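You operate a simulated robot arm through the tools that you are given. There is no shell and no other tool. Be economical: measure what you need, move in short steps, check, and stop when the job is done.

Carry out the task below with a simulated robot arm. There is one attempt and no reset: what you move stays moved.

Task
Fit the 15 mm wheel and bend the white taped pipe to 45 degrees.
Fine: the other wheel goes on the brown board; the pipe stays locked in by the yellow clamp lever.
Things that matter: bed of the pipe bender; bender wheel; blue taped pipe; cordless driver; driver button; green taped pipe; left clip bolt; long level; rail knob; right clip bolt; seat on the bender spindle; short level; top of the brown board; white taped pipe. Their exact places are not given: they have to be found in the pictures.

Only the result counts: the job must be done as asked and must still hold three seconds after the hand-in. Knocking over, shifting, dropping, spilling or breaking anything else fails it.

Robot
A 6-joint arm with a four-finger gripper on a trunk, on a base that drives. Base frame: it is fixed to the floor where the robot stands at the start and does not move with it; the origin is under the middle of the robot, x ahead of it, y to its left, z up; the surface under the hand at the start is at about z = 915. Units: mm, rad, N and s.
Its first joint turns from -2.897 to 2.897 rad. Places, roughly: bed of the pipe bender [700, -500, 900]; driver button [500, 100, 1100]; left clip bolt [500, 700, 1000]; long level [-3250, 250, 0]; rail knob [500, 800, 1000]; right clip bolt [500, 300, 1000]; seat on the bender spindle [600, -500, 900]; top of the brown board [700, 0, 900]; yellow clamp lever [600, -800, 1000]. Payload 3.67 kg.
The tool frame sits at the grasp point between the pads (the TCP): z along the fingers, y along the line on which they close. The tips reach 28 mm beyond it. The gripper opens to 112 mm. The gripper's body begins 73 mm behind the TCP.
Orientation is that of the tool frame in the base frame, as a unit quaternion [x, y, z, w]. With the fingers straight down and closing along the base's y, the tool's x points along the base's -x, its y along +y and its z along -z.

Tools
- The arm moves only by the tool send_rows. Its argument "motion" is a list of rows, each a list of 3 entries, a list of its own where there are three numbers: the turn, a rotation vector about the base's x, y, z in rad, then the shift along the base's x, y, z in mm, then the opening, from 0 (shut) to 1 (fully open). In form: [[[wx, wy, wz], [tx, ty, tz], fingers], ...]. A call has 1 to 8 rows; each row shifts and turns the commanded pose from where the row before left it. A row lasts 0.2 s, in which the tool goes at most 50 mm and 0.15 rad; a call with a longer step from one row to the next is refused whole, and so is a gripper value outside its range. A pose out of reach is approached as far as the arm can. The call stops where the force on the tool passes 40 N (or 10 N more than at its start, if that is more) or the arm is blocked; 0.2 s more then pass. Each finger halts on what it meets, pressing with about 28 N; the grip force reading is that of the motor and also rises with nothing between the fingers. The clock runs only during rows and for 0.2 s after the last one: add rows that do not move to give the fingers time. The reply holds the time, the measured pose of the TCP, the force on the tool along the base axes, the opening and the grip force, in the units named above and with some noise, with the torque about the TCP (base axes, N m) and any sound that the robot's microphone picked up, and new pictures: "show" is both (left out), scene, wrist or none.
- Cameras (640 x 400 px; columns grow to the right, rows downward): "scene" is now at [111.6, 195.6, 1351.5]; the picture's right is [-0.21, -0.98, 0.00], its down [-0.35, 0.07, -0.93] and it looks along [0.91, -0.19, -0.36] (base axes); focal length 214 px, centre (320, 200). "wrist" rides on the gripper at [60, -18, -104] in the tool frame; the picture's right is [0.29, 0.96, 0.00], its down [-0.80, 0.24, -0.55] and it looks along [-0.53, 0.16, 0.83] (tool axes); focal length 234 px, centre (320, 200).
- base_move(legs): drives the robot by 1 to 6 legs, each [ahead, left, turn to the left] in mm, mm and rad, along the robot's own axes; the way and the turn of a leg run together, so that a leg with both is an arc; at most 1500 mm and 3.142 rad a leg. The arm and the cameras ride along, it lands a little off, and it stops where it bumps. It gives what a move gives, and a new picture of the scene camera.
- aim_head(pan, tilt): turns the head with the scene camera to pan (to the left, within 2.496 rad either way) and tilt (down, from -0.506 to 1.204), counted from straight ahead of the robot. It gives what a move gives, and a new picture of the scene camera.
- measure_at(camera, pixels): there is no depth. For up to 12 entries [column, row, z] of the newest picture of that camera ("zoom" is the newest enlarged one), the place [x, y] in the base frame at which the ray of that pixel passes the height z, good to about 2 mm. The clock stands still meanwhile.
- zoom(camera, box): a new picture of the part [left, top, right, bottom] of that camera's present view, enlarged. The clock stands still meanwhile.
- sign_off(): hands the job in; it is judged then, once.

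Go step by step. Measure first, check grasps and placings, and put right what went wrong. The budget is 80 turns and 260 pictures, counting those below and the enlarged ones. Unless the task says otherwise, let go and move clear before handing in, and close with one line.

The tools are called after ">>>" by a JSON object that holds its "op" and its "data". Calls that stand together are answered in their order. send_rows: Moves the arm, as the interface text tells. Its arguments: {"type":"object","properties":{"motion":{"type":"array"},"show":{"type":"string","enum":["both","scene","wrist","none"]}},"required":["motion"]} The other tools are called the same way: base_move (legs) drives the base; aim_head (pan, tilt) turns the head that bears the scene camera; measure_at (camera, pixels) gives the place at which the rays of pixels pass given heights; zoom (camera, box) takes an enlarged picture of a part of a camera's view; sign_off () hands the job in.

At the start:

```text
time: 0.0
eef_pos: [653.1, -368.7, 1284.0]
tcp_rot: [0.0, 1.0, 0.0, 0.0]
contact_force: [0.0, -0.7, -0.3]
moment: [0.0, 0.0, 0.02]
finger_gap: 112.1
grip_force: 0.1
robot x, y, heading: [-1.8, -1.1, -0.005]
head pan, tilt: [-0.208, 0.367]
```

scene: 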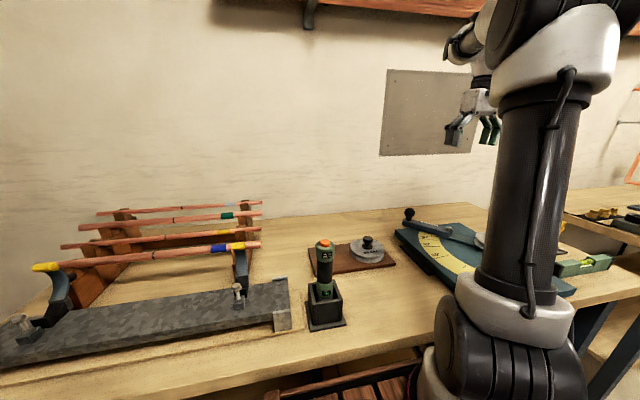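
wrist: 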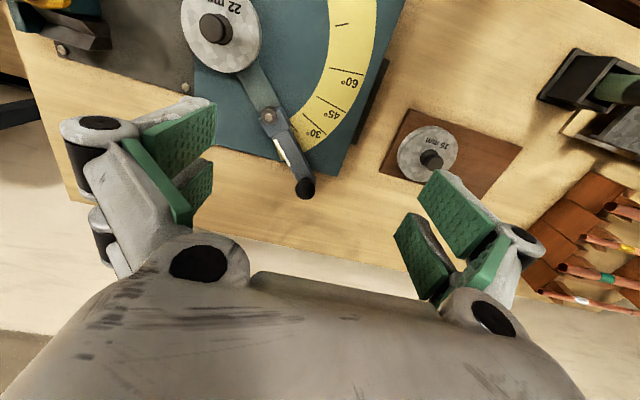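

The pictures show the bender with the 22 mm wheel fitted (wrist ~(220,30)), the 15 mm wheel on the brown board (wrist ~(427,152)), and the pipes on a rack at the left. I'll zoom in for detail before moving anything.

>>> {"op": "zoom", "data": {"camera": "wrist", "box": [0, 0, 400, 220]}}

>>> {"op": "zoom", "data": {"camera": "scene", "box": [0, 180, 300, 370]}}

>>> {"op": "zoom", "data": {"camera": "scene", "box": [290, 180, 640, 340]}}

>>> {"op": "aim_head", "data": {"pan": -0.75, "tilt": 0.6}}

```text
1.60 times, centred on (200, 110) of wrist
```

zoom: 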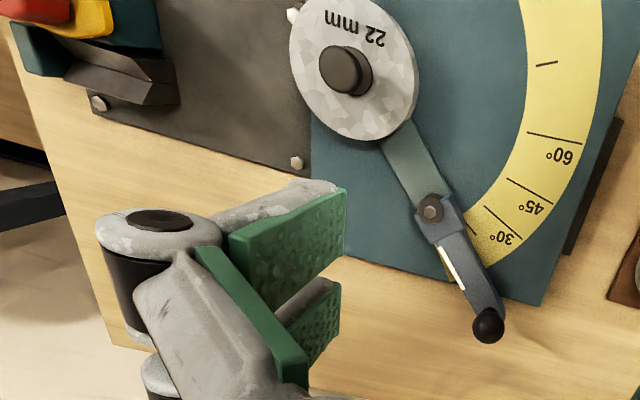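

```text
2.11 times, centred on (150, 275) of scene
```

zoom: 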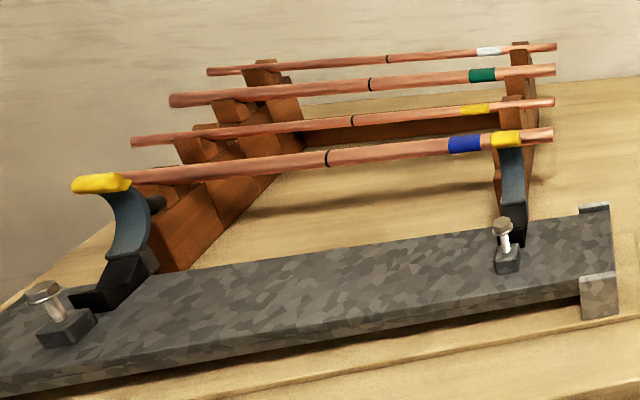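

```text
1.83 times, centred on (465, 260) of scene
```

zoom: 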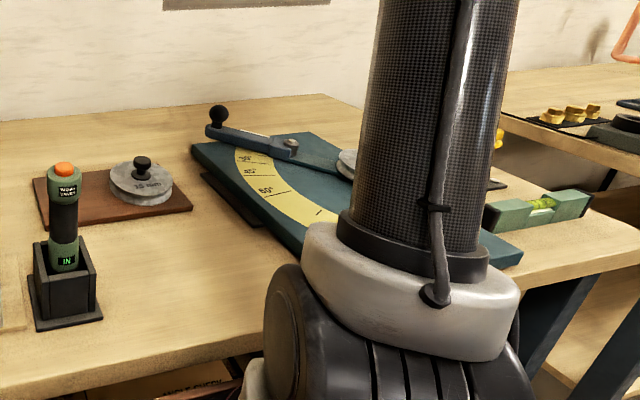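

```text
time: 1.0
eef_pos: [652.9, -367.5, 1284.2]
tcp_rot: [0.0, 1.0, 0.001, 0.0]
contact_force: [-0.1, 0.0, -0.5]
moment: [-0.04, 0.01, -0.01]
finger_gap: 112.1
grip_force: 0.1
robot x, y, heading: [3.8, 2.7, -0.002]
head pan, tilt: [-0.75, 0.6]
```

scene: 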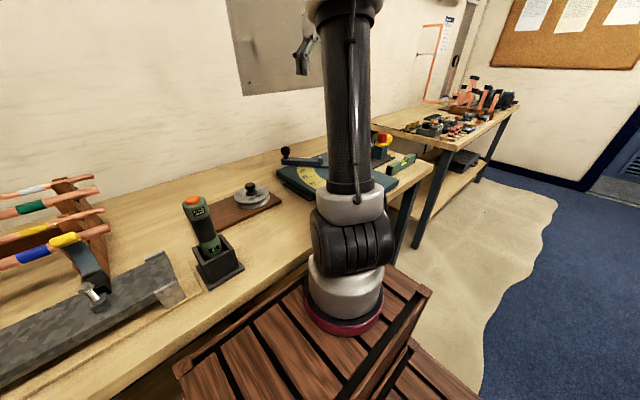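

The 22 mm wheel must come off its spindle first. I'll measure rough places from the wrist view.

>>> {"op": "measure_at", "data": {"camera": "wrist", "pixels": [[216, 28, 960], [220, 30, 945], [427, 152, 945], [432, 160, 965], [268, 117, 950], [305, 188, 980], [308, 135, 930], [330, 107, 930], [345, 83, 930], [390, 150, 915], [520, 148, 915]]}}

>>> {"op": "measure_at", "data": {"camera": "scene", "pixels": [[251, 188, 965], [253, 197, 940], [405, 160, 940], [286, 150, 975], [382, 140, 975]]}}

>>> {"op": "zoom", "data": {"camera": "scene", "box": [270, 110, 450, 220]}}

```text
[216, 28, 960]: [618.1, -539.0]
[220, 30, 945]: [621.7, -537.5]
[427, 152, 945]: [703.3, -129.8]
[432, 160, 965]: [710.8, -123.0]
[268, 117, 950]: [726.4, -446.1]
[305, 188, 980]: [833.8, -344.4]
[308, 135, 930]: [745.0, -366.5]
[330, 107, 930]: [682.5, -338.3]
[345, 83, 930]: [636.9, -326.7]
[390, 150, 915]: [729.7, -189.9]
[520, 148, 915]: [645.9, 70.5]
```

```text
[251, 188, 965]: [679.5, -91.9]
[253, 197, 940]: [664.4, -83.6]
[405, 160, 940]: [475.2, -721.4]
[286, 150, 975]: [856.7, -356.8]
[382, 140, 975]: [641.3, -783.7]
```

```text
3.56 times, centred on (360, 165) of scene
```

zoom: 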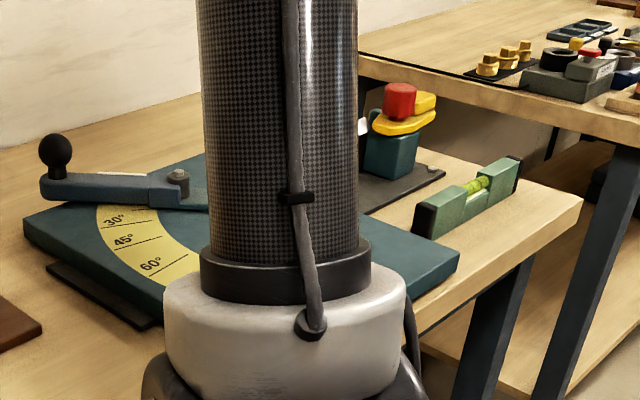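

The two cameras agree only if the heights are lower than I assumed: wheel top on the board at about 910, table at about 885. I'll move the hand above the bender for a proper view.

>>> {"op": "send_rows", "data": {"motion": [[[0, 0, 0], [-20, -45, 0], 1], [[0, 0, 0], [-20, -45, 0], 1], [[0, 0, 0], [-20, -45, 0], 1], [[0, 0, 0], [-10, -45, 0], 1]], "show": "wrist"}}

```text
time: 2.0
eef_pos: [583.8, -546.9, 1284.5]
tcp_rot: [0.0, 1.0, -0.001, 0.001]
contact_force: [-0.6, 0.2, 1.0]
moment: [-0.12, -0.01, 0.0]
finger_gap: 111.8
grip_force: 0.0
robot x, y, heading: [-2.6, -0.9, -0.005]
head pan, tilt: [-0.75, 0.6]
```

wrist: 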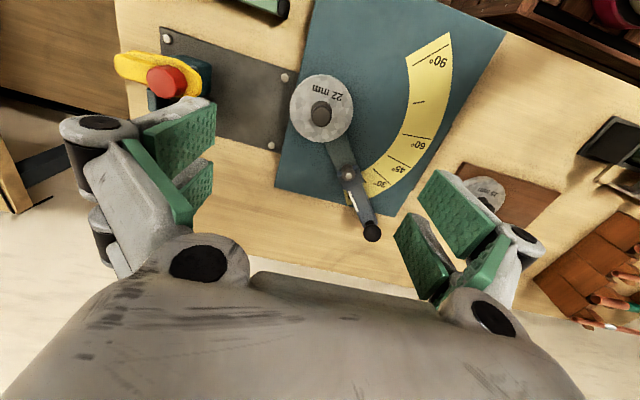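

>>> {"op": "zoom", "data": {"camera": "wrist", "box": [110, 0, 510, 250]}}

>>> {"op": "measure_at", "data": {"camera": "wrist", "pixels": [[321, 113, 950], [321, 113, 930], [321, 108, 920], [348, 175, 930], [372, 231, 960], [372, 231, 980], [166, 83, 990], [166, 83, 960], [410, 214, 915], [278, 186, 915], [160, 27, 890], [484, 193, 910]]}}

```text
1.60 times, centred on (310, 125) of wrist
```

zoom: 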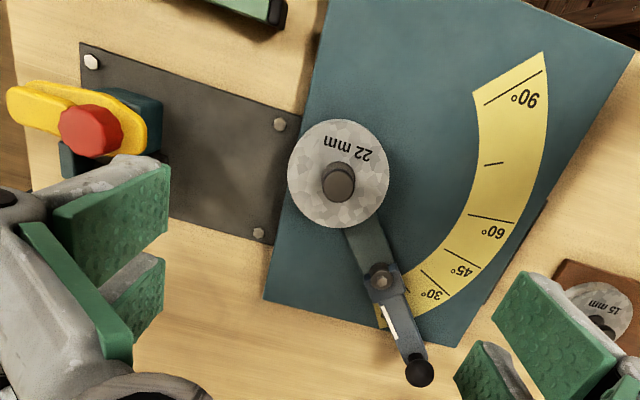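

```text
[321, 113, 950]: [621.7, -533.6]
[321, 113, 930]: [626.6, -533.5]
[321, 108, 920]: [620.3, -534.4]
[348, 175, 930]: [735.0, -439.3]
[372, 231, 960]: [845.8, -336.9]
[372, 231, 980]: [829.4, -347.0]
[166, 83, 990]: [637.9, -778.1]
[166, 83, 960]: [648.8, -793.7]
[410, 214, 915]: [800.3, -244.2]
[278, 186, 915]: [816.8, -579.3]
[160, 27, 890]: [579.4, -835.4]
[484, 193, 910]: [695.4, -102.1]
```

The wheel knob on the spindle is near (617,-535), top about z 970. I'll lower the hand a bit on the robot side for a closer look.

>>> {"op": "send_rows", "data": {"motion": [[[0, 0, 0], [-20, 10, -40], 1], [[0, 0, 0], [-20, 0, -40], 1], [[0, 0, 0], [-20, 0, -40], 1]], "show": "wrist"}}

>>> {"op": "zoom", "data": {"camera": "wrist", "box": [200, 50, 460, 250]}}

>>> {"op": "zoom", "data": {"camera": "wrist", "box": [0, 0, 320, 200]}}

```text
time: 2.8
eef_pos: [523.1, -538.5, 1164.4]
tcp_rot: [0.0, 1.0, -0.001, 0.0]
contact_force: [-0.2, 0.5, -0.2]
moment: [-0.05, -0.02, -0.01]
finger_gap: 111.7
grip_force: 0.1
robot x, y, heading: [0.3, 5.0, -0.001]
head pan, tilt: [-0.75, 0.6]
```

wrist: 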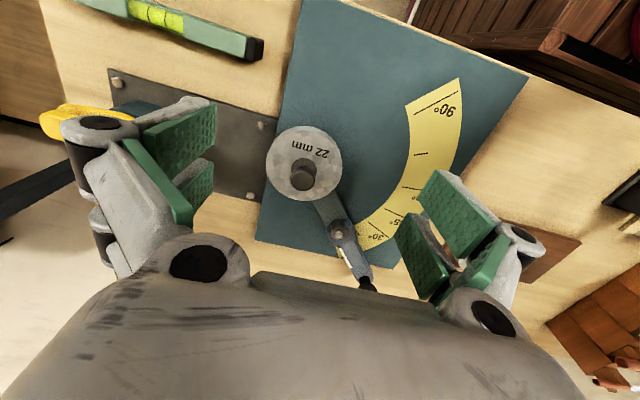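

```text
2.00 times, centred on (330, 150) of wrist
```

zoom: 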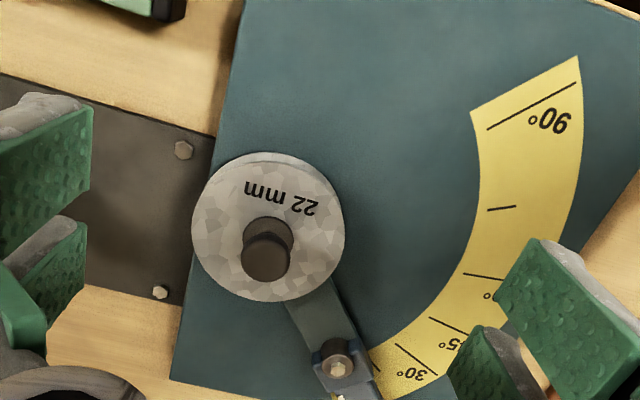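

```text
2.00 times, centred on (160, 100) of wrist
```

zoom: 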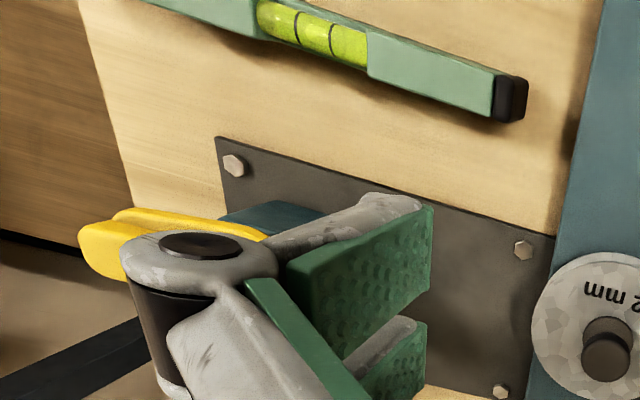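

>>> {"op": "measure_at", "data": {"camera": "wrist", "pixels": [[302.5, 177.5, 970], [302.5, 177.5, 960], [302.5, 177.5, 950], [304, 163, 940], [304, 163, 930], [266, 160, 930], [342, 160, 930], [306, 126, 930], [302, 200, 930], [339, 235, 950], [339, 235, 940]]}}

```text
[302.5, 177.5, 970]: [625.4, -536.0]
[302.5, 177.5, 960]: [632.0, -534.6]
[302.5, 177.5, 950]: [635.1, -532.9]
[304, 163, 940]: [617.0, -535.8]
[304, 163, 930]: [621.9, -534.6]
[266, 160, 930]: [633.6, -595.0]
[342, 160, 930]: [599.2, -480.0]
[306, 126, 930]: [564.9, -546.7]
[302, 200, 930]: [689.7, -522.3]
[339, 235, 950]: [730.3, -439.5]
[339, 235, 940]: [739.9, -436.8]
```

The wheel centre is near (620,-535), about 125 mm across, with the knob about 38 mm thick and its top near z 973. Before grabbing it, I'll check the board for free space.

>>> {"op": "send_rows", "data": {"motion": [[[0, 0, 0], [0, 50, 0], 1], [[0, 0, 0], [0, 50, 0], 1], [[0, 0, 0], [0, 50, 0], 1], [[0, 0, 0], [0, 50, 0], 1], [[0, 0, 0], [0, 50, 0], 1], [[0, 0, 0], [0, 50, 0], 1], [[0, 0, 0], [0, 50, 0], 1], [[0, 0, 0], [0, 50, 0], 1]], "show": "wrist"}}

>>> {"op": "zoom", "data": {"camera": "wrist", "box": [200, 50, 460, 250]}}

```text
time: 4.6
eef_pos: [523.9, -137.6, 1164.5]
tcp_rot: [0.0, 1.0, 0.001, 0.0]
contact_force: [-0.4, 0.4, 0.2]
moment: [0.0, 0.02, 0.04]
finger_gap: 112.1
grip_force: 0.2
robot x, y, heading: [-3.9, 0.5, -0.009]
head pan, tilt: [-0.75, 0.6]
```

wrist: 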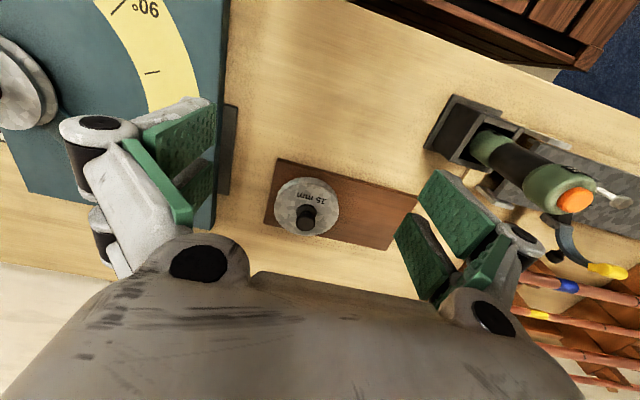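

```text
2.00 times, centred on (330, 150) of wrist
```

zoom: 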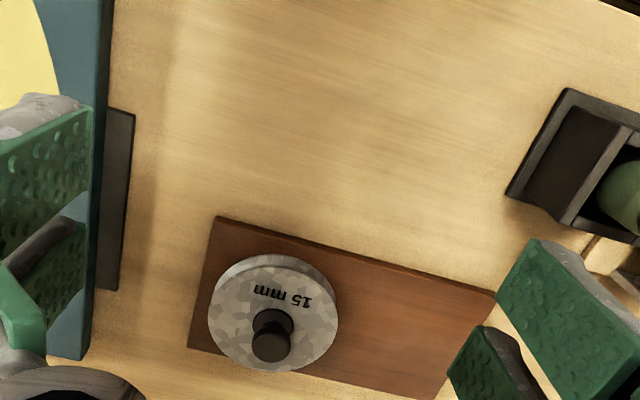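

>>> {"op": "measure_at", "data": {"camera": "wrist", "pixels": [[278, 158, 890], [264, 223, 890], [418, 196, 890], [389, 249, 890], [275, 203, 910], [338, 205, 910], [308, 178, 910], [304, 233, 910], [306, 211, 915], [306, 222, 945]]}}

```text
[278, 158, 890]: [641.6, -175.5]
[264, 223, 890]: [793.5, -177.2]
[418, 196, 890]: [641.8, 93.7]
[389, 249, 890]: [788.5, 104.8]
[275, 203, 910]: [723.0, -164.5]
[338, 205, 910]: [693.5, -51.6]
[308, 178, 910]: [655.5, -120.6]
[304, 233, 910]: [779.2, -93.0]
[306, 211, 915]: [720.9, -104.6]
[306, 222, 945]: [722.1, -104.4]
```

The board spans x 641–790, y -177 to 98, and its free half is centred near (716, 27), which is enough for the 22 mm wheel. I'll go back and take that wheel by its knob.

>>> {"op": "send_rows", "data": {"motion": [[[0, 0, 0], [12, -48, 0], 1], [[0, 0, 0], [12, -48, 0], 1], [[0, 0, 0], [12, -48, 0], 1], [[0, 0, 0], [12, -48, 0], 1], [[0, 0, 0], [12, -48, 0], 1], [[0, 0, 0], [12, -48, 0], 1], [[0, 0, 0], [12, -48, 0], 1], [[0, 0, 0], [12, -48, 0], 1]], "show": "none"}}

>>> {"op": "send_rows", "data": {"motion": [[[0, 0, 0], [1, -13, -40], 0.8], [[0, 0, 0], [0, 0, -40], 0.7], [[0, 0, 0], [0, 0, -40], 0.7], [[0, 0, 0], [0, 0, -20], 0.7], [[0, 0, 0], [0, 0, 0], 0.7]], "show": "both"}}

```text
time: 6.4
eef_pos: [619.4, -520.9, 1167.2]
tcp_rot: [-0.001, 1.0, -0.001, 0.0]
contact_force: [0.2, 0.6, 1.7]
moment: [-0.05, -0.04, 0.0]
finger_gap: 112.1
grip_force: 0.1
robot x, y, heading: [-0.3, -1.7, 0.0]
head pan, tilt: [-0.75, 0.6]
```

```text
time: 7.6
eef_pos: [620.9, -534.6, 1024.5]
tcp_rot: [0.0, 1.0, -0.001, -0.001]
contact_force: [0.5, 0.5, -0.2]
moment: [-0.01, 0.01, -0.01]
finger_gap: 78.0
grip_force: 0.0
robot x, y, heading: [-0.2, -0.7, 0.004]
head pan, tilt: [-0.75, 0.6]
```

scene: 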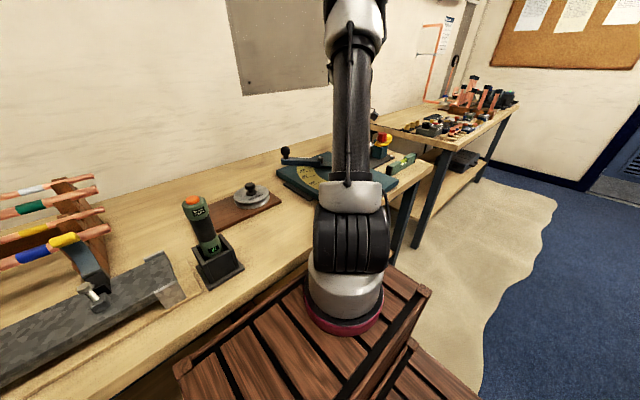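
wrist: 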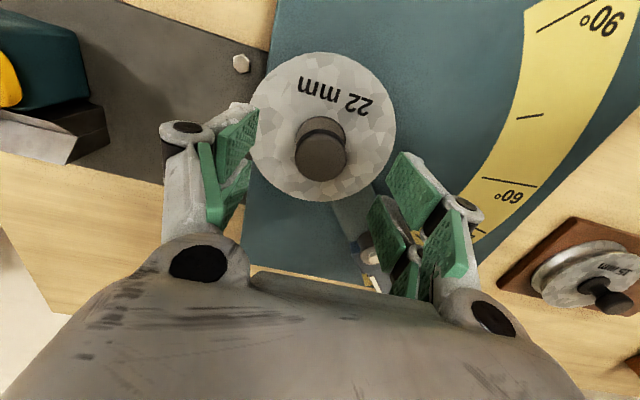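

>>> {"op": "measure_at", "data": {"camera": "wrist", "pixels": [[321, 155, 973], [321, 155, 965], [325, 130, 940], [325, 130, 930], [250, 127, 935], [396, 128, 935], [321, 52, 935], [320, 201, 935]]}}

```text
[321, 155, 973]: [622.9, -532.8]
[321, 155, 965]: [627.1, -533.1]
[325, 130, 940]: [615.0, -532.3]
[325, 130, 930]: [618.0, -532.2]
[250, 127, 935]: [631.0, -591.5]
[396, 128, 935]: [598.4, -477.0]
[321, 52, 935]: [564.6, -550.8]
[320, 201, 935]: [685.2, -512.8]
```

Knob centre is about (621,-533). I'll go down to z 968 and close.

>>> {"op": "send_rows", "data": {"motion": [[[0, 0, 0], [0, 1, -30], 0.7], [[0, 0, 0], [0, 0, -20], 0.7], [[0, 0, 0], [0, 0, -6], 0.7], [[0, 0, 0], [0, 0, 0], 0.2], [[0, 0, 0], [0, 0, 0], 0.0], [[0, 0, 0], [0, 0, 0], 0.0]], "show": "wrist"}}

```text
time: 8.4
eef_pos: [621.7, -530.9, 978.7]
tcp_rot: [-0.002, 1.0, -0.004, 0.005]
contact_force: [-1.3, 35.1, 63.7]
moment: [2.57, 1.32, -0.62]
finger_gap: 53.8
grip_force: 26.6
robot x, y, heading: [-0.4, -1.7, -0.005]
head pan, tilt: [-0.75, 0.6]
stopped in row 4: the force on the tool passed its limit at 50 N (the readings are from after the stop); the commanded pose is now the measured one
```

wrist: 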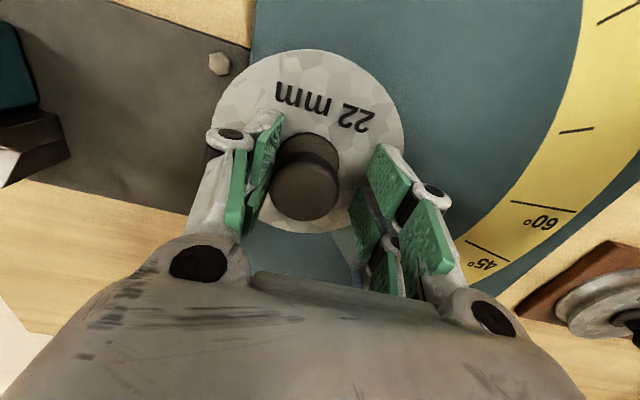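

The tips touched the wheel face at about z 950. I'll raise a little, shift toward the knob, and close again.

>>> {"op": "send_rows", "data": {"motion": [[[0, 0, 0], [0, 0, 6], 0.6], [[0, 0, 0], [0, -3, 0], 0.6], [[0, 0, 0], [0, 0, 0], 0.6]], "show": "wrist"}}

```text
time: 9.2
eef_pos: [619.6, -537.9, 978.2]
tcp_rot: [0.0, 1.0, -0.003, 0.002]
contact_force: [-0.3, 0.3, -0.2]
moment: [-0.01, 0.0, 0.01]
finger_gap: 67.2
grip_force: 0.1
robot x, y, heading: [0.9, -1.7, -0.0]
head pan, tilt: [-0.75, 0.6]
```

wrist: 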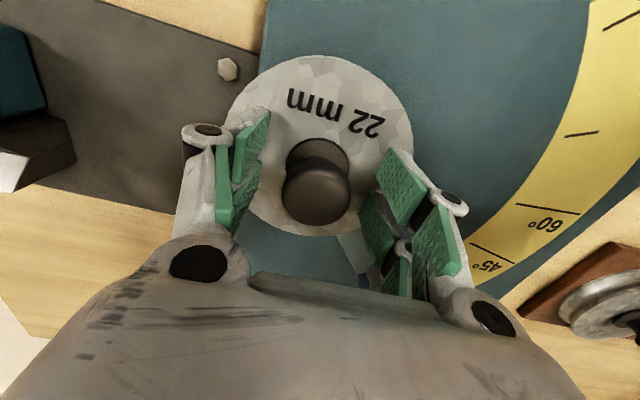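

>>> {"op": "measure_at", "data": {"camera": "wrist", "pixels": [[316, 194, 980], [316, 194, 975], [317, 160, 950], [284, 196, 978], [350, 193, 978], [317, 225, 980]]}}

```text
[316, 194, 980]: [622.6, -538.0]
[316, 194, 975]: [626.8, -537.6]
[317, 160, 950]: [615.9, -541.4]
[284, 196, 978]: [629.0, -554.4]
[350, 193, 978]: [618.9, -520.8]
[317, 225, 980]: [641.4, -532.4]
```

>>> {"op": "send_rows", "data": {"motion": [[[0, 0, 0], [2, 0, 2], 0.5], [[0, 0, 0], [0, 0, 0], 0.4], [[0, 0, 0], [0, 0, 0], 0.2], [[0, 0, 0], [0, 0, 0], 0.2], [[0, 0, 0], [0, 0, 0], 0.2]], "show": "wrist"}}

```text
time: 10.4
eef_pos: [622.2, -537.9, 979.9]
tcp_rot: [-0.001, 1.0, -0.002, 0.002]
contact_force: [-0.1, -0.2, 0.0]
moment: [-0.06, 0.03, 0.01]
finger_gap: 35.8
grip_force: 28.1
robot x, y, heading: [-3.8, -2.7, -0.004]
head pan, tilt: [-0.75, 0.6]
```

wrist: 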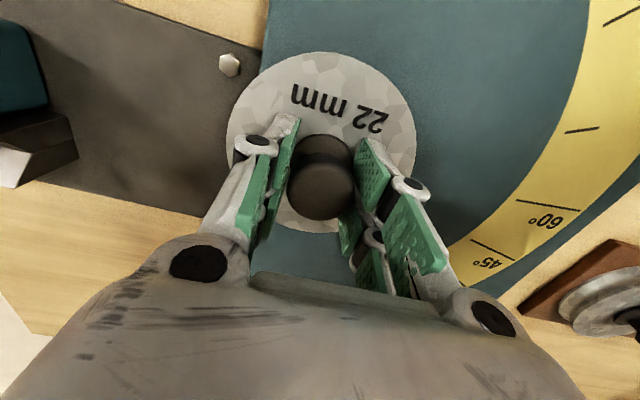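

Gripped cleanly (gap 35.8) with almost no side force. Lifting straight up.

>>> {"op": "send_rows", "data": {"motion": [[[0, 0, 0], [0, 0, 5], 0.2], [[0, 0, 0], [0, 0, 10], 0.2], [[0, 0, 0], [0, 0, 20], 0.2], [[0, 0, 0], [0, 0, 30], 0.2], [[0, 0, 0], [0, 0, 45], 0.2], [[0, 0, 0], [0, 0, 40], 0.2]], "show": "both"}}

```text
time: 11.8
eef_pos: [621.5, -539.1, 1132.7]
tcp_rot: [0.0, 1.0, -0.003, 0.002]
contact_force: [-0.1, -0.9, -0.4]
moment: [0.01, 0.0, -0.02]
finger_gap: 22.5
grip_force: 0.0
robot x, y, heading: [-2.5, -2.5, 0.002]
head pan, tilt: [-0.75, 0.6]
```

scene: 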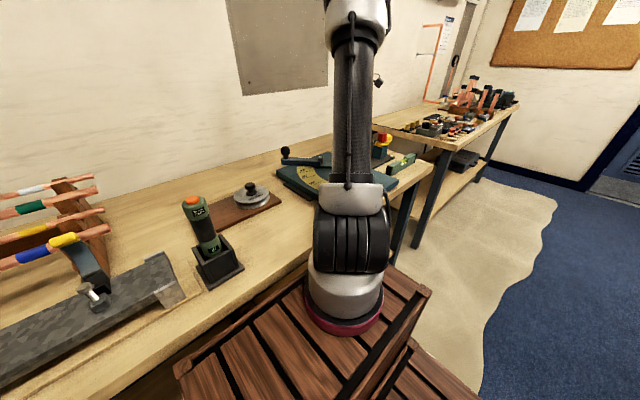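
wrist: 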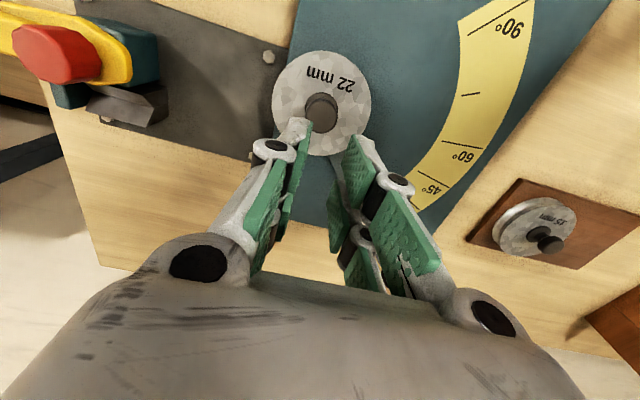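

The gap reading (22.5) shows the wheel slipped out and stayed on the spindle. I'll grip again, full close, as low as possible, and lift slowly.

>>> {"op": "send_rows", "data": {"motion": [[[0, 0, 0], [0, 0, -45], 0.55], [[0, 0, 0], [0, 0, -45], 0.55], [[0, 0, 0], [0, 1, -40], 0.55], [[0, 0, 0], [0, 0, -20], 0.55], [[0, 0, 0], [0, 0, -4], 0.55], [[0, 0, 0], [0, 0, 0], 0.0], [[0, 0, 0], [0, 0, 0], 0.0], [[0, 0, 0], [0, 0, 0], 0.0]], "show": "wrist"}}

>>> {"op": "send_rows", "data": {"motion": [[[0, 0, 0], [0, 0, 1], 0.0], [[0, 0, 0], [0, 0, 2], 0.0], [[0, 0, 0], [0, 0, 2], 0.0]], "show": "wrist"}}

```text
time: 13.4
eef_pos: [624.1, -537.5, 980.9]
tcp_rot: [0.0, 1.0, -0.006, 0.005]
contact_force: [-3.8, 5.9, 10.5]
moment: [0.53, 0.52, -0.07]
finger_gap: 34.6
grip_force: 28.2
robot x, y, heading: [1.2, -3.6, 0.002]
head pan, tilt: [-0.75, 0.6]
stopped in row 8: the force on the tool passed its limit at 42 N (the readings are from after the stop); the commanded pose is now the measured one
```

wrist: 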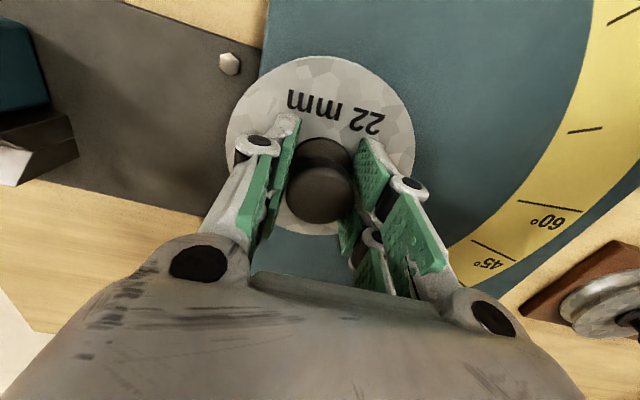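

```text
time: 14.2
eef_pos: [624.1, -538.5, 982.8]
tcp_rot: [-0.001, 1.0, -0.005, 0.003]
contact_force: [-4.8, 10.2, -7.2]
moment: [0.45, 0.19, -0.08]
finger_gap: 34.4
grip_force: 27.7
robot x, y, heading: [-0.7, 2.3, -0.003]
head pan, tilt: [-0.75, 0.6]
```

wrist: 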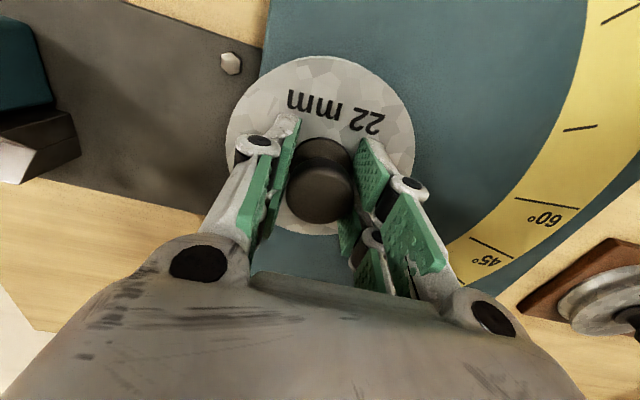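

>>> {"op": "send_rows", "data": {"motion": [[[0, 0, 0], [0, 0, 3], 0.0], [[0, 0, 0], [0, 0, 3], 0.0], [[0, 0, 0], [0, 0, 3], 0.0], [[0, 0, 0], [0, 0, 3], 0.0], [[0, 0, 0], [0, 0, 3], 0.0]], "show": "wrist"}}

```text
time: 15.4
eef_pos: [624.1, -538.5, 1000.0]
tcp_rot: [0.0, 1.0, -0.007, 0.005]
contact_force: [-0.5, 0.3, -3.4]
moment: [0.02, 0.04, -0.02]
finger_gap: 34.7
grip_force: 28.6
robot x, y, heading: [1.6, 5.5, 0.001]
head pan, tilt: [-0.75, 0.6]
```

wrist: 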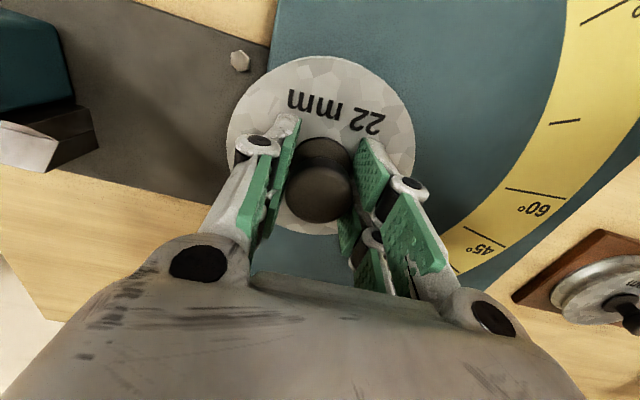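

The wheel now stays fixed relative to the fingers while the plate drops away, so it's coming off. Lifting on gently.

>>> {"op": "send_rows", "data": {"motion": [[[0, 0, 0], [0, 0, 10], 0.0], [[0, 0, 0], [0, 0, 15], 0.0], [[0, 0, 0], [0, 0, 20], 0.0], [[0, 0, 0], [0, 0, 20], 0.0], [[0, 0, 0], [0, 0, 20], 0.0], [[0, 0, 0], [0, 0, 15], 0.0], [[0, 0, 0], [0, 0, 10], 0.0]], "show": "wrist"}}

>>> {"op": "zoom", "data": {"camera": "scene", "box": [270, 90, 450, 220]}}

```text
time: 17.0
eef_pos: [623.9, -539.3, 1110.1]
tcp_rot: [-0.001, 1.0, -0.005, 0.004]
contact_force: [0.5, 0.2, -4.0]
moment: [0.03, -0.02, 0.0]
finger_gap: 34.5
grip_force: 27.7
robot x, y, heading: [-1.5, -1.6, -0.001]
head pan, tilt: [-0.75, 0.6]
```

wrist: 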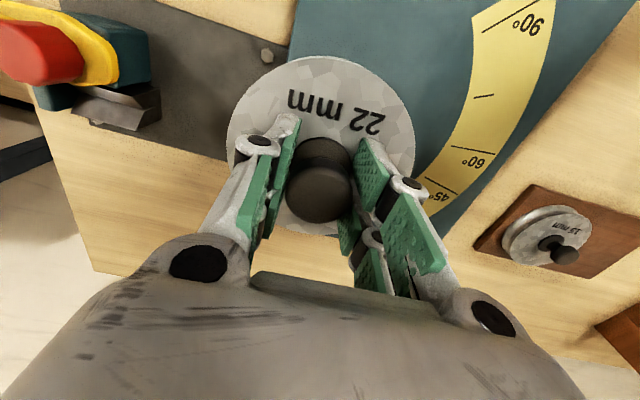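

```text
3.08 times, centred on (360, 155) of scene
```

zoom: 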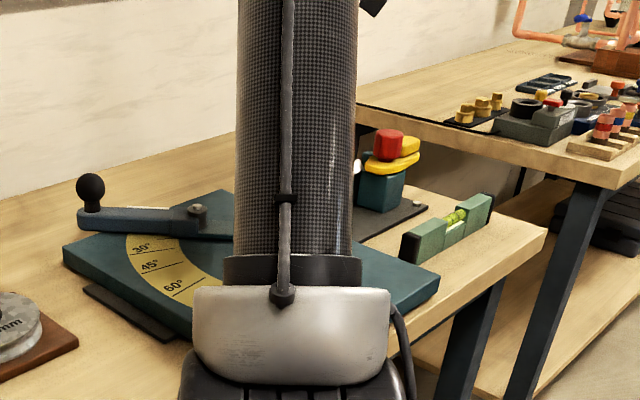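

Wheel is off. Carrying it to the free half of the board at (716, 27).

>>> {"op": "send_rows", "data": {"motion": [[[0, 0, 0], [12, 40, 0], 0], [[0, 0, 0], [12, 45, 0], 0], [[0, 0, 0], [12, 45, 0], 0], [[0, 0, 0], [12, 45, 0], 0], [[0, 0, 0], [12, 45, 0], 0], [[0, 0, 0], [12, 45, 0], 0], [[0, 0, 0], [12, 45, 0], 0], [[0, 0, 0], [8, 45, 0], 0]], "show": "none"}}

>>> {"op": "send_rows", "data": {"motion": [[[0, 0, 0], [0, 45, 0], 0], [[0, 0, 0], [0, 45, 0], 0], [[0, 0, 0], [0, 45, 0], 0], [[0, 0, 0], [0, 45, 0], 0], [[0, 0, 0], [0, 30, 0], 0], [[0, 0, 0], [0, 0, 0], 0]], "show": "wrist"}}

>>> {"op": "aim_head", "data": {"pan": -0.15, "tilt": 0.6}}

```text
time: 18.8
eef_pos: [715.4, -182.7, 1107.9]
tcp_rot: [0.0, 1.0, -0.005, 0.005]
contact_force: [0.5, -0.3, -4.1]
moment: [0.05, 0.02, 0.02]
finger_gap: 34.5
grip_force: 28.3
robot x, y, heading: [1.7, 0.1, 0.007]
head pan, tilt: [-0.75, 0.6]
```

```text
time: 20.2
eef_pos: [717.0, 26.9, 1108.0]
tcp_rot: [0.0, 1.0, -0.005, 0.005]
contact_force: [-0.6, -0.5, -3.0]
moment: [0.01, -0.03, 0.01]
finger_gap: 34.4
grip_force: 28.4
robot x, y, heading: [-0.7, -1.2, -0.002]
head pan, tilt: [-0.75, 0.6]
```

wrist: 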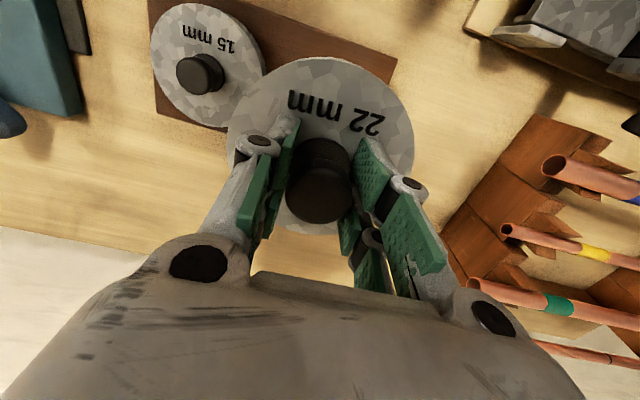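

```text
time: 21.2
eef_pos: [714.9, 26.6, 1108.8]
tcp_rot: [-0.001, 1.0, -0.006, 0.004]
contact_force: [0.0, -0.2, -3.3]
moment: [-0.01, 0.01, 0.0]
finger_gap: 34.6
grip_force: 28.7
robot x, y, heading: [3.5, -1.4, -0.004]
head pan, tilt: [-0.15, 0.6]
```

scene: 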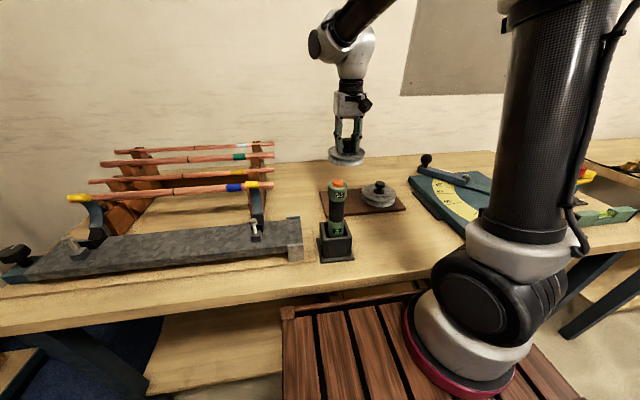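

>>> {"op": "measure_at", "data": {"camera": "wrist", "pixels": [[197, 73, 950], [197, 73, 942], [264, 65, 918], [150, 55, 918], [210, 128, 918], [397, 58, 893], [155, 108, 893]]}}

>>> {"op": "zoom", "data": {"camera": "scene", "box": [300, 130, 440, 240]}}

```text
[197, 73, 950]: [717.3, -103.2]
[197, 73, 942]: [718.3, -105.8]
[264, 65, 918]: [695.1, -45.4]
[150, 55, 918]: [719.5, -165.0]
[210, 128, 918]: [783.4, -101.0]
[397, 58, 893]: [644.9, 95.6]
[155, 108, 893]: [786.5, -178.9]
```

```text
3.64 times, centred on (370, 185) of scene
```

zoom: 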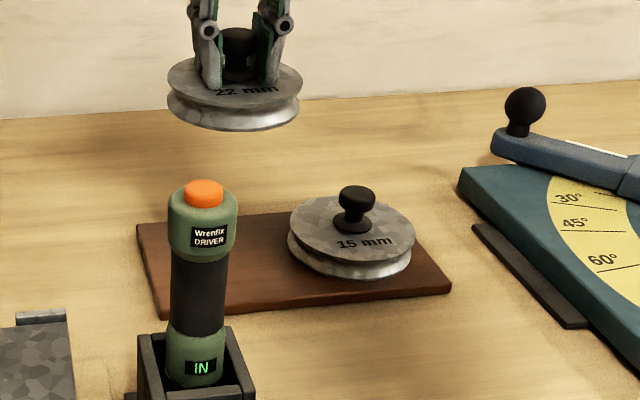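

Centred fine: the 22 mm wheel will clear the 15 mm one by about 12 mm. Lowering with a gentle last part.

>>> {"op": "send_rows", "data": {"motion": [[[0, 0, 0], [0, 3, -40], 0], [[0, 0, 0], [0, 0, -40], 0], [[0, 0, 0], [0, 0, -30], 0], [[0, 0, 0], [0, 0, -15], 0], [[0, 0, 0], [0, 0, -10], 0], [[0, 0, 0], [0, 0, -6], 0], [[0, 0, 0], [0, 0, -4], 0]], "show": "scene"}}

>>> {"op": "zoom", "data": {"camera": "scene", "box": [300, 130, 440, 240]}}

```text
time: 22.8
eef_pos: [716.3, 29.9, 963.3]
tcp_rot: [0.0, 1.0, -0.004, 0.004]
contact_force: [0.1, -0.2, -3.8]
moment: [0.0, 0.02, -0.02]
finger_gap: 34.8
grip_force: 27.4
robot x, y, heading: [0.3, -3.7, 0.002]
head pan, tilt: [-0.15, 0.6]
```

scene: 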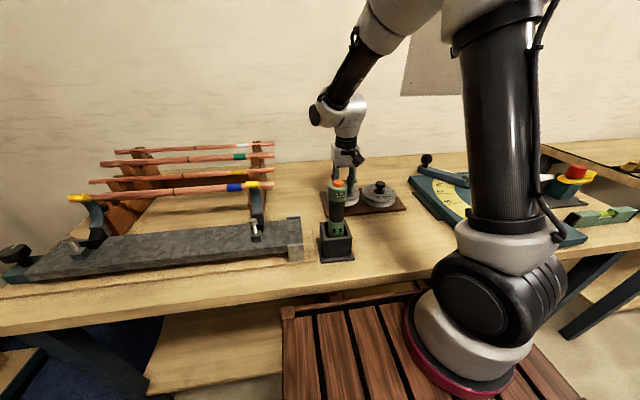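

```text
3.64 times, centred on (370, 185) of scene
```

zoom: 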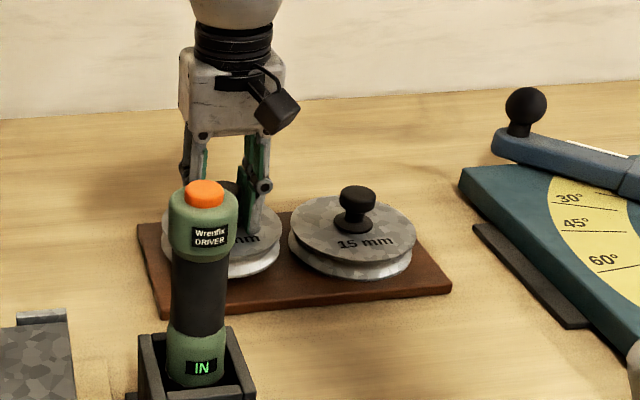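

>>> {"op": "send_rows", "data": {"motion": [[[0, 0, 0], [0, 0, -3], 0], [[0, 0, 0], [0, 0, -3], 0], [[0, 0, 0], [0, 0, -2], 0], [[0, 0, 0], [0, 0, -2], 0]], "show": "none"}}

```text
time: 23.8
eef_pos: [715.0, 29.6, 953.3]
tcp_rot: [-0.001, 1.0, -0.005, 0.004]
contact_force: [0.0, 0.6, -3.5]
moment: [-0.01, -0.01, -0.02]
finger_gap: 34.3
grip_force: 28.0
robot x, y, heading: [-0.9, 3.4, 0.0]
head pan, tilt: [-0.15, 0.6]
```

>>> {"op": "send_rows", "data": {"motion": [[[0, 0, 0], [0, 0, -2], 0], [[0, 0, 0], [0, 0, -2], 0], [[0, 0, 0], [0, 0, -2], 0], [[0, 0, 0], [0, 0, 0], 0]], "show": "scene"}}

>>> {"op": "zoom", "data": {"camera": "scene", "box": [300, 130, 440, 240]}}

```text
time: 24.8
eef_pos: [715.1, 29.8, 948.7]
tcp_rot: [-0.001, 1.0, -0.005, 0.005]
contact_force: [-0.3, -0.1, -3.4]
moment: [-0.01, -0.01, -0.02]
finger_gap: 34.2
grip_force: 28.2
robot x, y, heading: [0.5, 1.6, 0.002]
head pan, tilt: [-0.15, 0.6]
```

scene: 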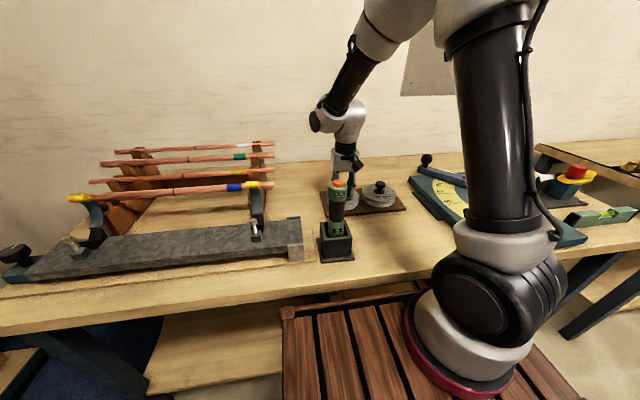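

```text
3.64 times, centred on (370, 185) of scene
```

zoom: 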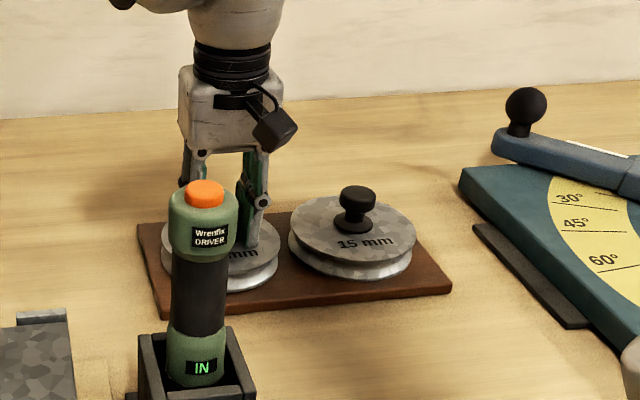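

>>> {"op": "send_rows", "data": {"motion": [[[0, 0, 0], [0, 0, -2], 0], [[0, 0, 0], [0, 0, -2], 0], [[0, 0, 0], [0, 0, -2], 0], [[0, 0, 0], [0, 0, 0], 0]], "show": "none"}}

```text
time: 25.6
eef_pos: [717.3, 30.9, 945.2]
tcp_rot: [-0.001, 1.0, -0.004, 0.007]
contact_force: [-3.3, -0.9, 16.7]
moment: [0.32, 1.08, 0.06]
finger_gap: 34.4
grip_force: 28.3
robot x, y, heading: [0.5, -1.1, -0.001]
head pan, tilt: [-0.15, 0.6]
stopped in row 4: the force on the tool passed its limit at 44 N (the readings are from after the stop); the commanded pose is now the measured one
```

The wheel rests on the board (contact at TCP z 945). Opening and rising.

>>> {"op": "send_rows", "data": {"motion": [[[0, 0, 0], [0, 0, 0], 0.3], [[0, 0, 0], [0, 0, 0], 0.55], [[0, 0, 0], [0, 0, 0], 0.55], [[0, 0, 0], [0, 0, 20], 0.55], [[0, 0, 0], [0, 0, 40], 0.55], [[0, 0, 0], [0, 0, 40], 0.55]], "show": "both"}}

```text
time: 27.1
eef_pos: [718.1, 31.6, 1045.0]
tcp_rot: [-0.001, 1.0, -0.004, 0.007]
contact_force: [0.0, 0.1, -0.4]
moment: [0.01, 0.0, 0.0]
finger_gap: 61.5
grip_force: 0.0
robot x, y, heading: [0.2, 0.3, 0.0]
head pan, tilt: [-0.15, 0.6]
```

scene: 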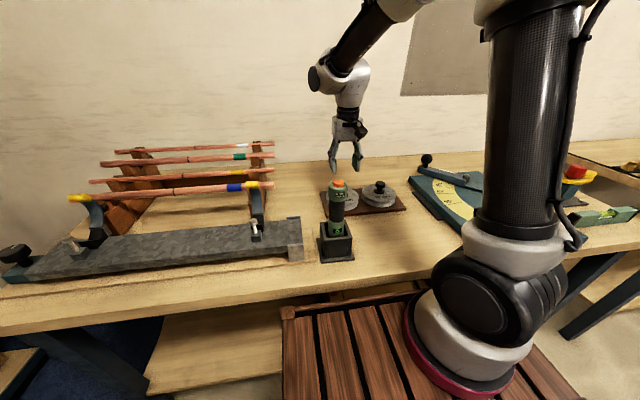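
wrist: 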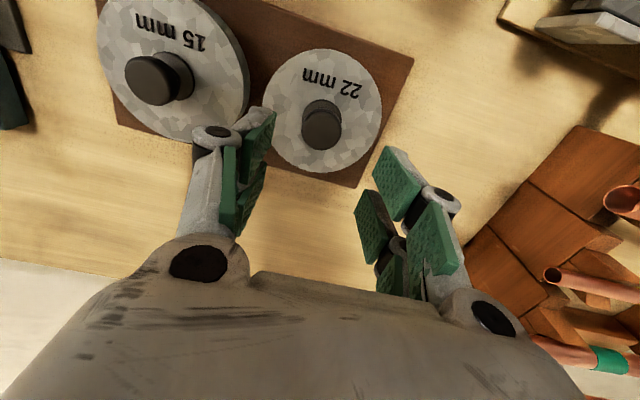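

The 22 mm wheel sits within the board. Moving over the 15 mm wheel.

>>> {"op": "send_rows", "data": {"motion": [[[0, 0, 0], [0, -40, 0], 0.55], [[0, 0, 0], [0, -48, 0], 0.55], [[0, 0, 0], [0, -48, -10], 0.55], [[0, 0, 0], [0, 0, -30], 0.55], [[0, 0, 0], [0, 0, 0], 0.55]], "show": "wrist"}}

```text
time: 28.2
eef_pos: [717.8, -105.0, 1004.8]
tcp_rot: [-0.001, 1.0, -0.004, 0.007]
contact_force: [0.9, 0.1, 0.4]
moment: [-0.02, -0.01, 0.01]
finger_gap: 61.3
grip_force: 0.0
robot x, y, heading: [0.1, 1.2, 0.003]
head pan, tilt: [-0.15, 0.6]
```

wrist: 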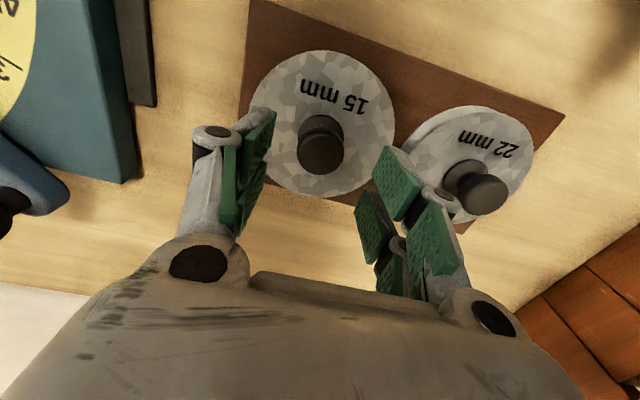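

>>> {"op": "measure_at", "data": {"camera": "wrist", "pixels": [[322, 151, 950], [322, 151, 945], [322, 132, 925], [249, 122, 918], [395, 120, 918], [322, 50, 918], [322, 197, 918], [482, 195, 945], [470, 180, 918]]}}

```text
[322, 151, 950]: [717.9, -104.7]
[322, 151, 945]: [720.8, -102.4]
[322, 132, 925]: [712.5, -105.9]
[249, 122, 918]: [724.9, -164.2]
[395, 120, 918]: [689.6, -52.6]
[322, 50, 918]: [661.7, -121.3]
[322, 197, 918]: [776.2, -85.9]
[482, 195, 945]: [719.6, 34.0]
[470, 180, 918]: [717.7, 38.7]
```

>>> {"op": "send_rows", "data": {"motion": [[[0, 0, 0], [1, 1, -30], 0.55], [[0, 0, 0], [0, 0, -20], 0.55], [[0, 0, 0], [0, 0, -7], 0.55], [[0, 0, 0], [0, 0, 0], 0.2], [[0, 0, 0], [0, 0, 0], 0.0], [[0, 0, 0], [0, 0, 0], 0.0], [[0, 0, 0], [0, 0, 2], 0.0], [[0, 0, 0], [0, 0, 3], 0.0]], "show": "wrist"}}

```text
time: 30.1
eef_pos: [718.2, -104.5, 952.2]
tcp_rot: [-0.002, 1.0, -0.004, 0.006]
contact_force: [0.0, -0.4, -3.7]
moment: [0.01, 0.03, 0.03]
finger_gap: 35.0
grip_force: 27.5
robot x, y, heading: [-1.6, 0.8, 0.002]
head pan, tilt: [-0.15, 0.6]
```

wrist: 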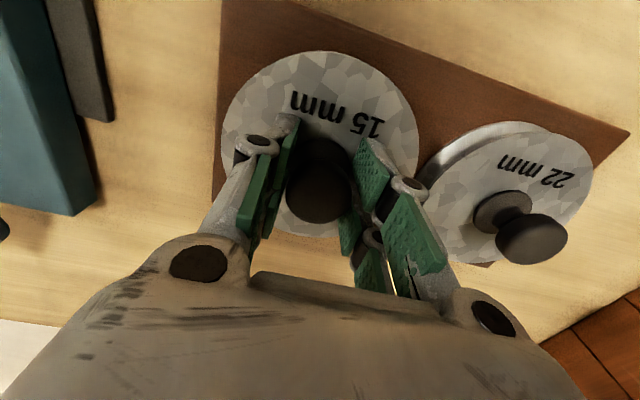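

The 15 mm wheel is held (weight about 3.7 N). Lifting and carrying it near the bender, stopping offset so the spindle can be seen.

>>> {"op": "send_rows", "data": {"motion": [[[0, 0, 0], [0, 0, 15], 0], [[0, 0, 0], [0, 0, 40], 0], [[0, 0, 0], [0, 0, 45], 0], [[0, 0, 0], [0, 0, 45], 0], [[0, 0, 0], [-20, -40, 10], 0], [[0, 0, 0], [-20, -42, 0], 0], [[0, 0, 0], [-20, -42, 0], 0], [[0, 0, 0], [-20, -42, 0], 0]], "show": "none"}}

>>> {"op": "send_rows", "data": {"motion": [[[0, 0, 0], [-20, -42, 0], 0], [[0, 0, 0], [-20, -42, 0], 0], [[0, 0, 0], [-20, -42, 0], 0], [[0, 0, 0], [-20, -30, 0], 0], [[0, 0, 0], [-10, 0, 0], 0], [[0, 0, 0], [0, 0, 0], 0]], "show": "wrist"}}

```text
time: 31.9
eef_pos: [638.3, -269.4, 1107.8]
tcp_rot: [-0.001, 1.0, -0.005, 0.007]
contact_force: [-0.2, 1.0, -3.0]
moment: [-0.01, 0.0, 0.01]
finger_gap: 34.7
grip_force: 27.6
robot x, y, heading: [1.0, 0.0, -0.003]
head pan, tilt: [-0.15, 0.6]
```

```text
time: 33.2
eef_pos: [548.6, -426.9, 1106.7]
tcp_rot: [-0.001, 1.0, -0.003, 0.007]
contact_force: [0.7, 0.3, -3.3]
moment: [0.01, -0.03, 0.0]
finger_gap: 34.4
grip_force: 28.5
robot x, y, heading: [2.4, 0.7, -0.001]
head pan, tilt: [-0.15, 0.6]
```

wrist: 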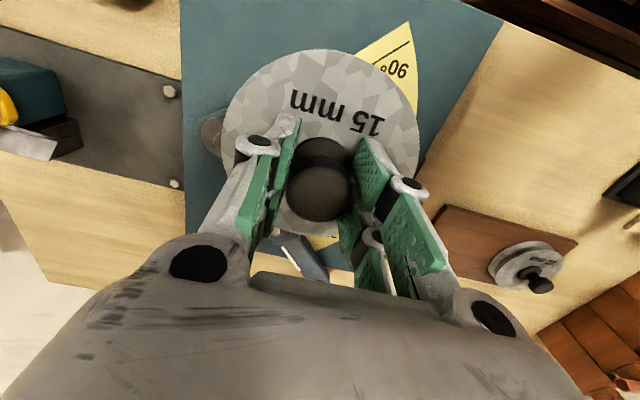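

The spindle is just behind the left wheel edge at (213,135). Shifting 60 mm left to uncover it.

>>> {"op": "send_rows", "data": {"motion": [[[0, 0, 0], [0, 40, 0], 0], [[0, 0, 0], [0, 40, 0], 0], [[0, 0, 0], [0, 0, 0], 0]], "show": "wrist"}}

>>> {"op": "zoom", "data": {"camera": "wrist", "box": [20, 40, 260, 190]}}

```text
time: 34.0
eef_pos: [547.9, -347.6, 1106.9]
tcp_rot: [-0.001, 1.0, -0.004, 0.007]
contact_force: [0.4, 0.5, -2.7]
moment: [-0.01, 0.02, 0.0]
finger_gap: 34.8
grip_force: 28.3
robot x, y, heading: [-0.8, -1.4, 0.001]
head pan, tilt: [-0.15, 0.6]
```

wrist: 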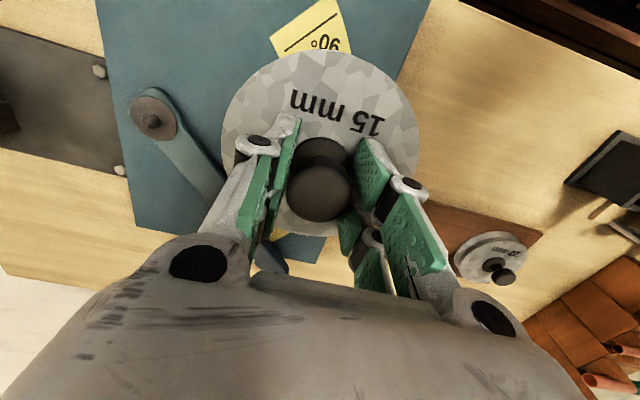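

```text
2.67 times, centred on (140, 115) of wrist
```

zoom: 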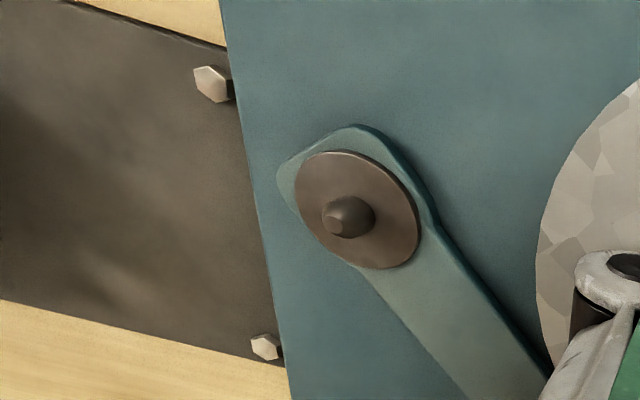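

>>> {"op": "measure_at", "data": {"camera": "zoom", "pixels": [[358, 209, 925], [358, 209, 930], [358, 209, 935], [338, 219, 945], [338, 219, 950], [338, 219, 955], [294, 190, 930], [422, 230, 930]]}}

```text
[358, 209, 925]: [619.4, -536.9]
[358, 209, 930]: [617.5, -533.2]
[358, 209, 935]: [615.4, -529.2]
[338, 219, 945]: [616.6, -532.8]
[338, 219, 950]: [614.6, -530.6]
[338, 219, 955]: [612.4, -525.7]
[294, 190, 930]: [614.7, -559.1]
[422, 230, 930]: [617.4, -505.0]
```

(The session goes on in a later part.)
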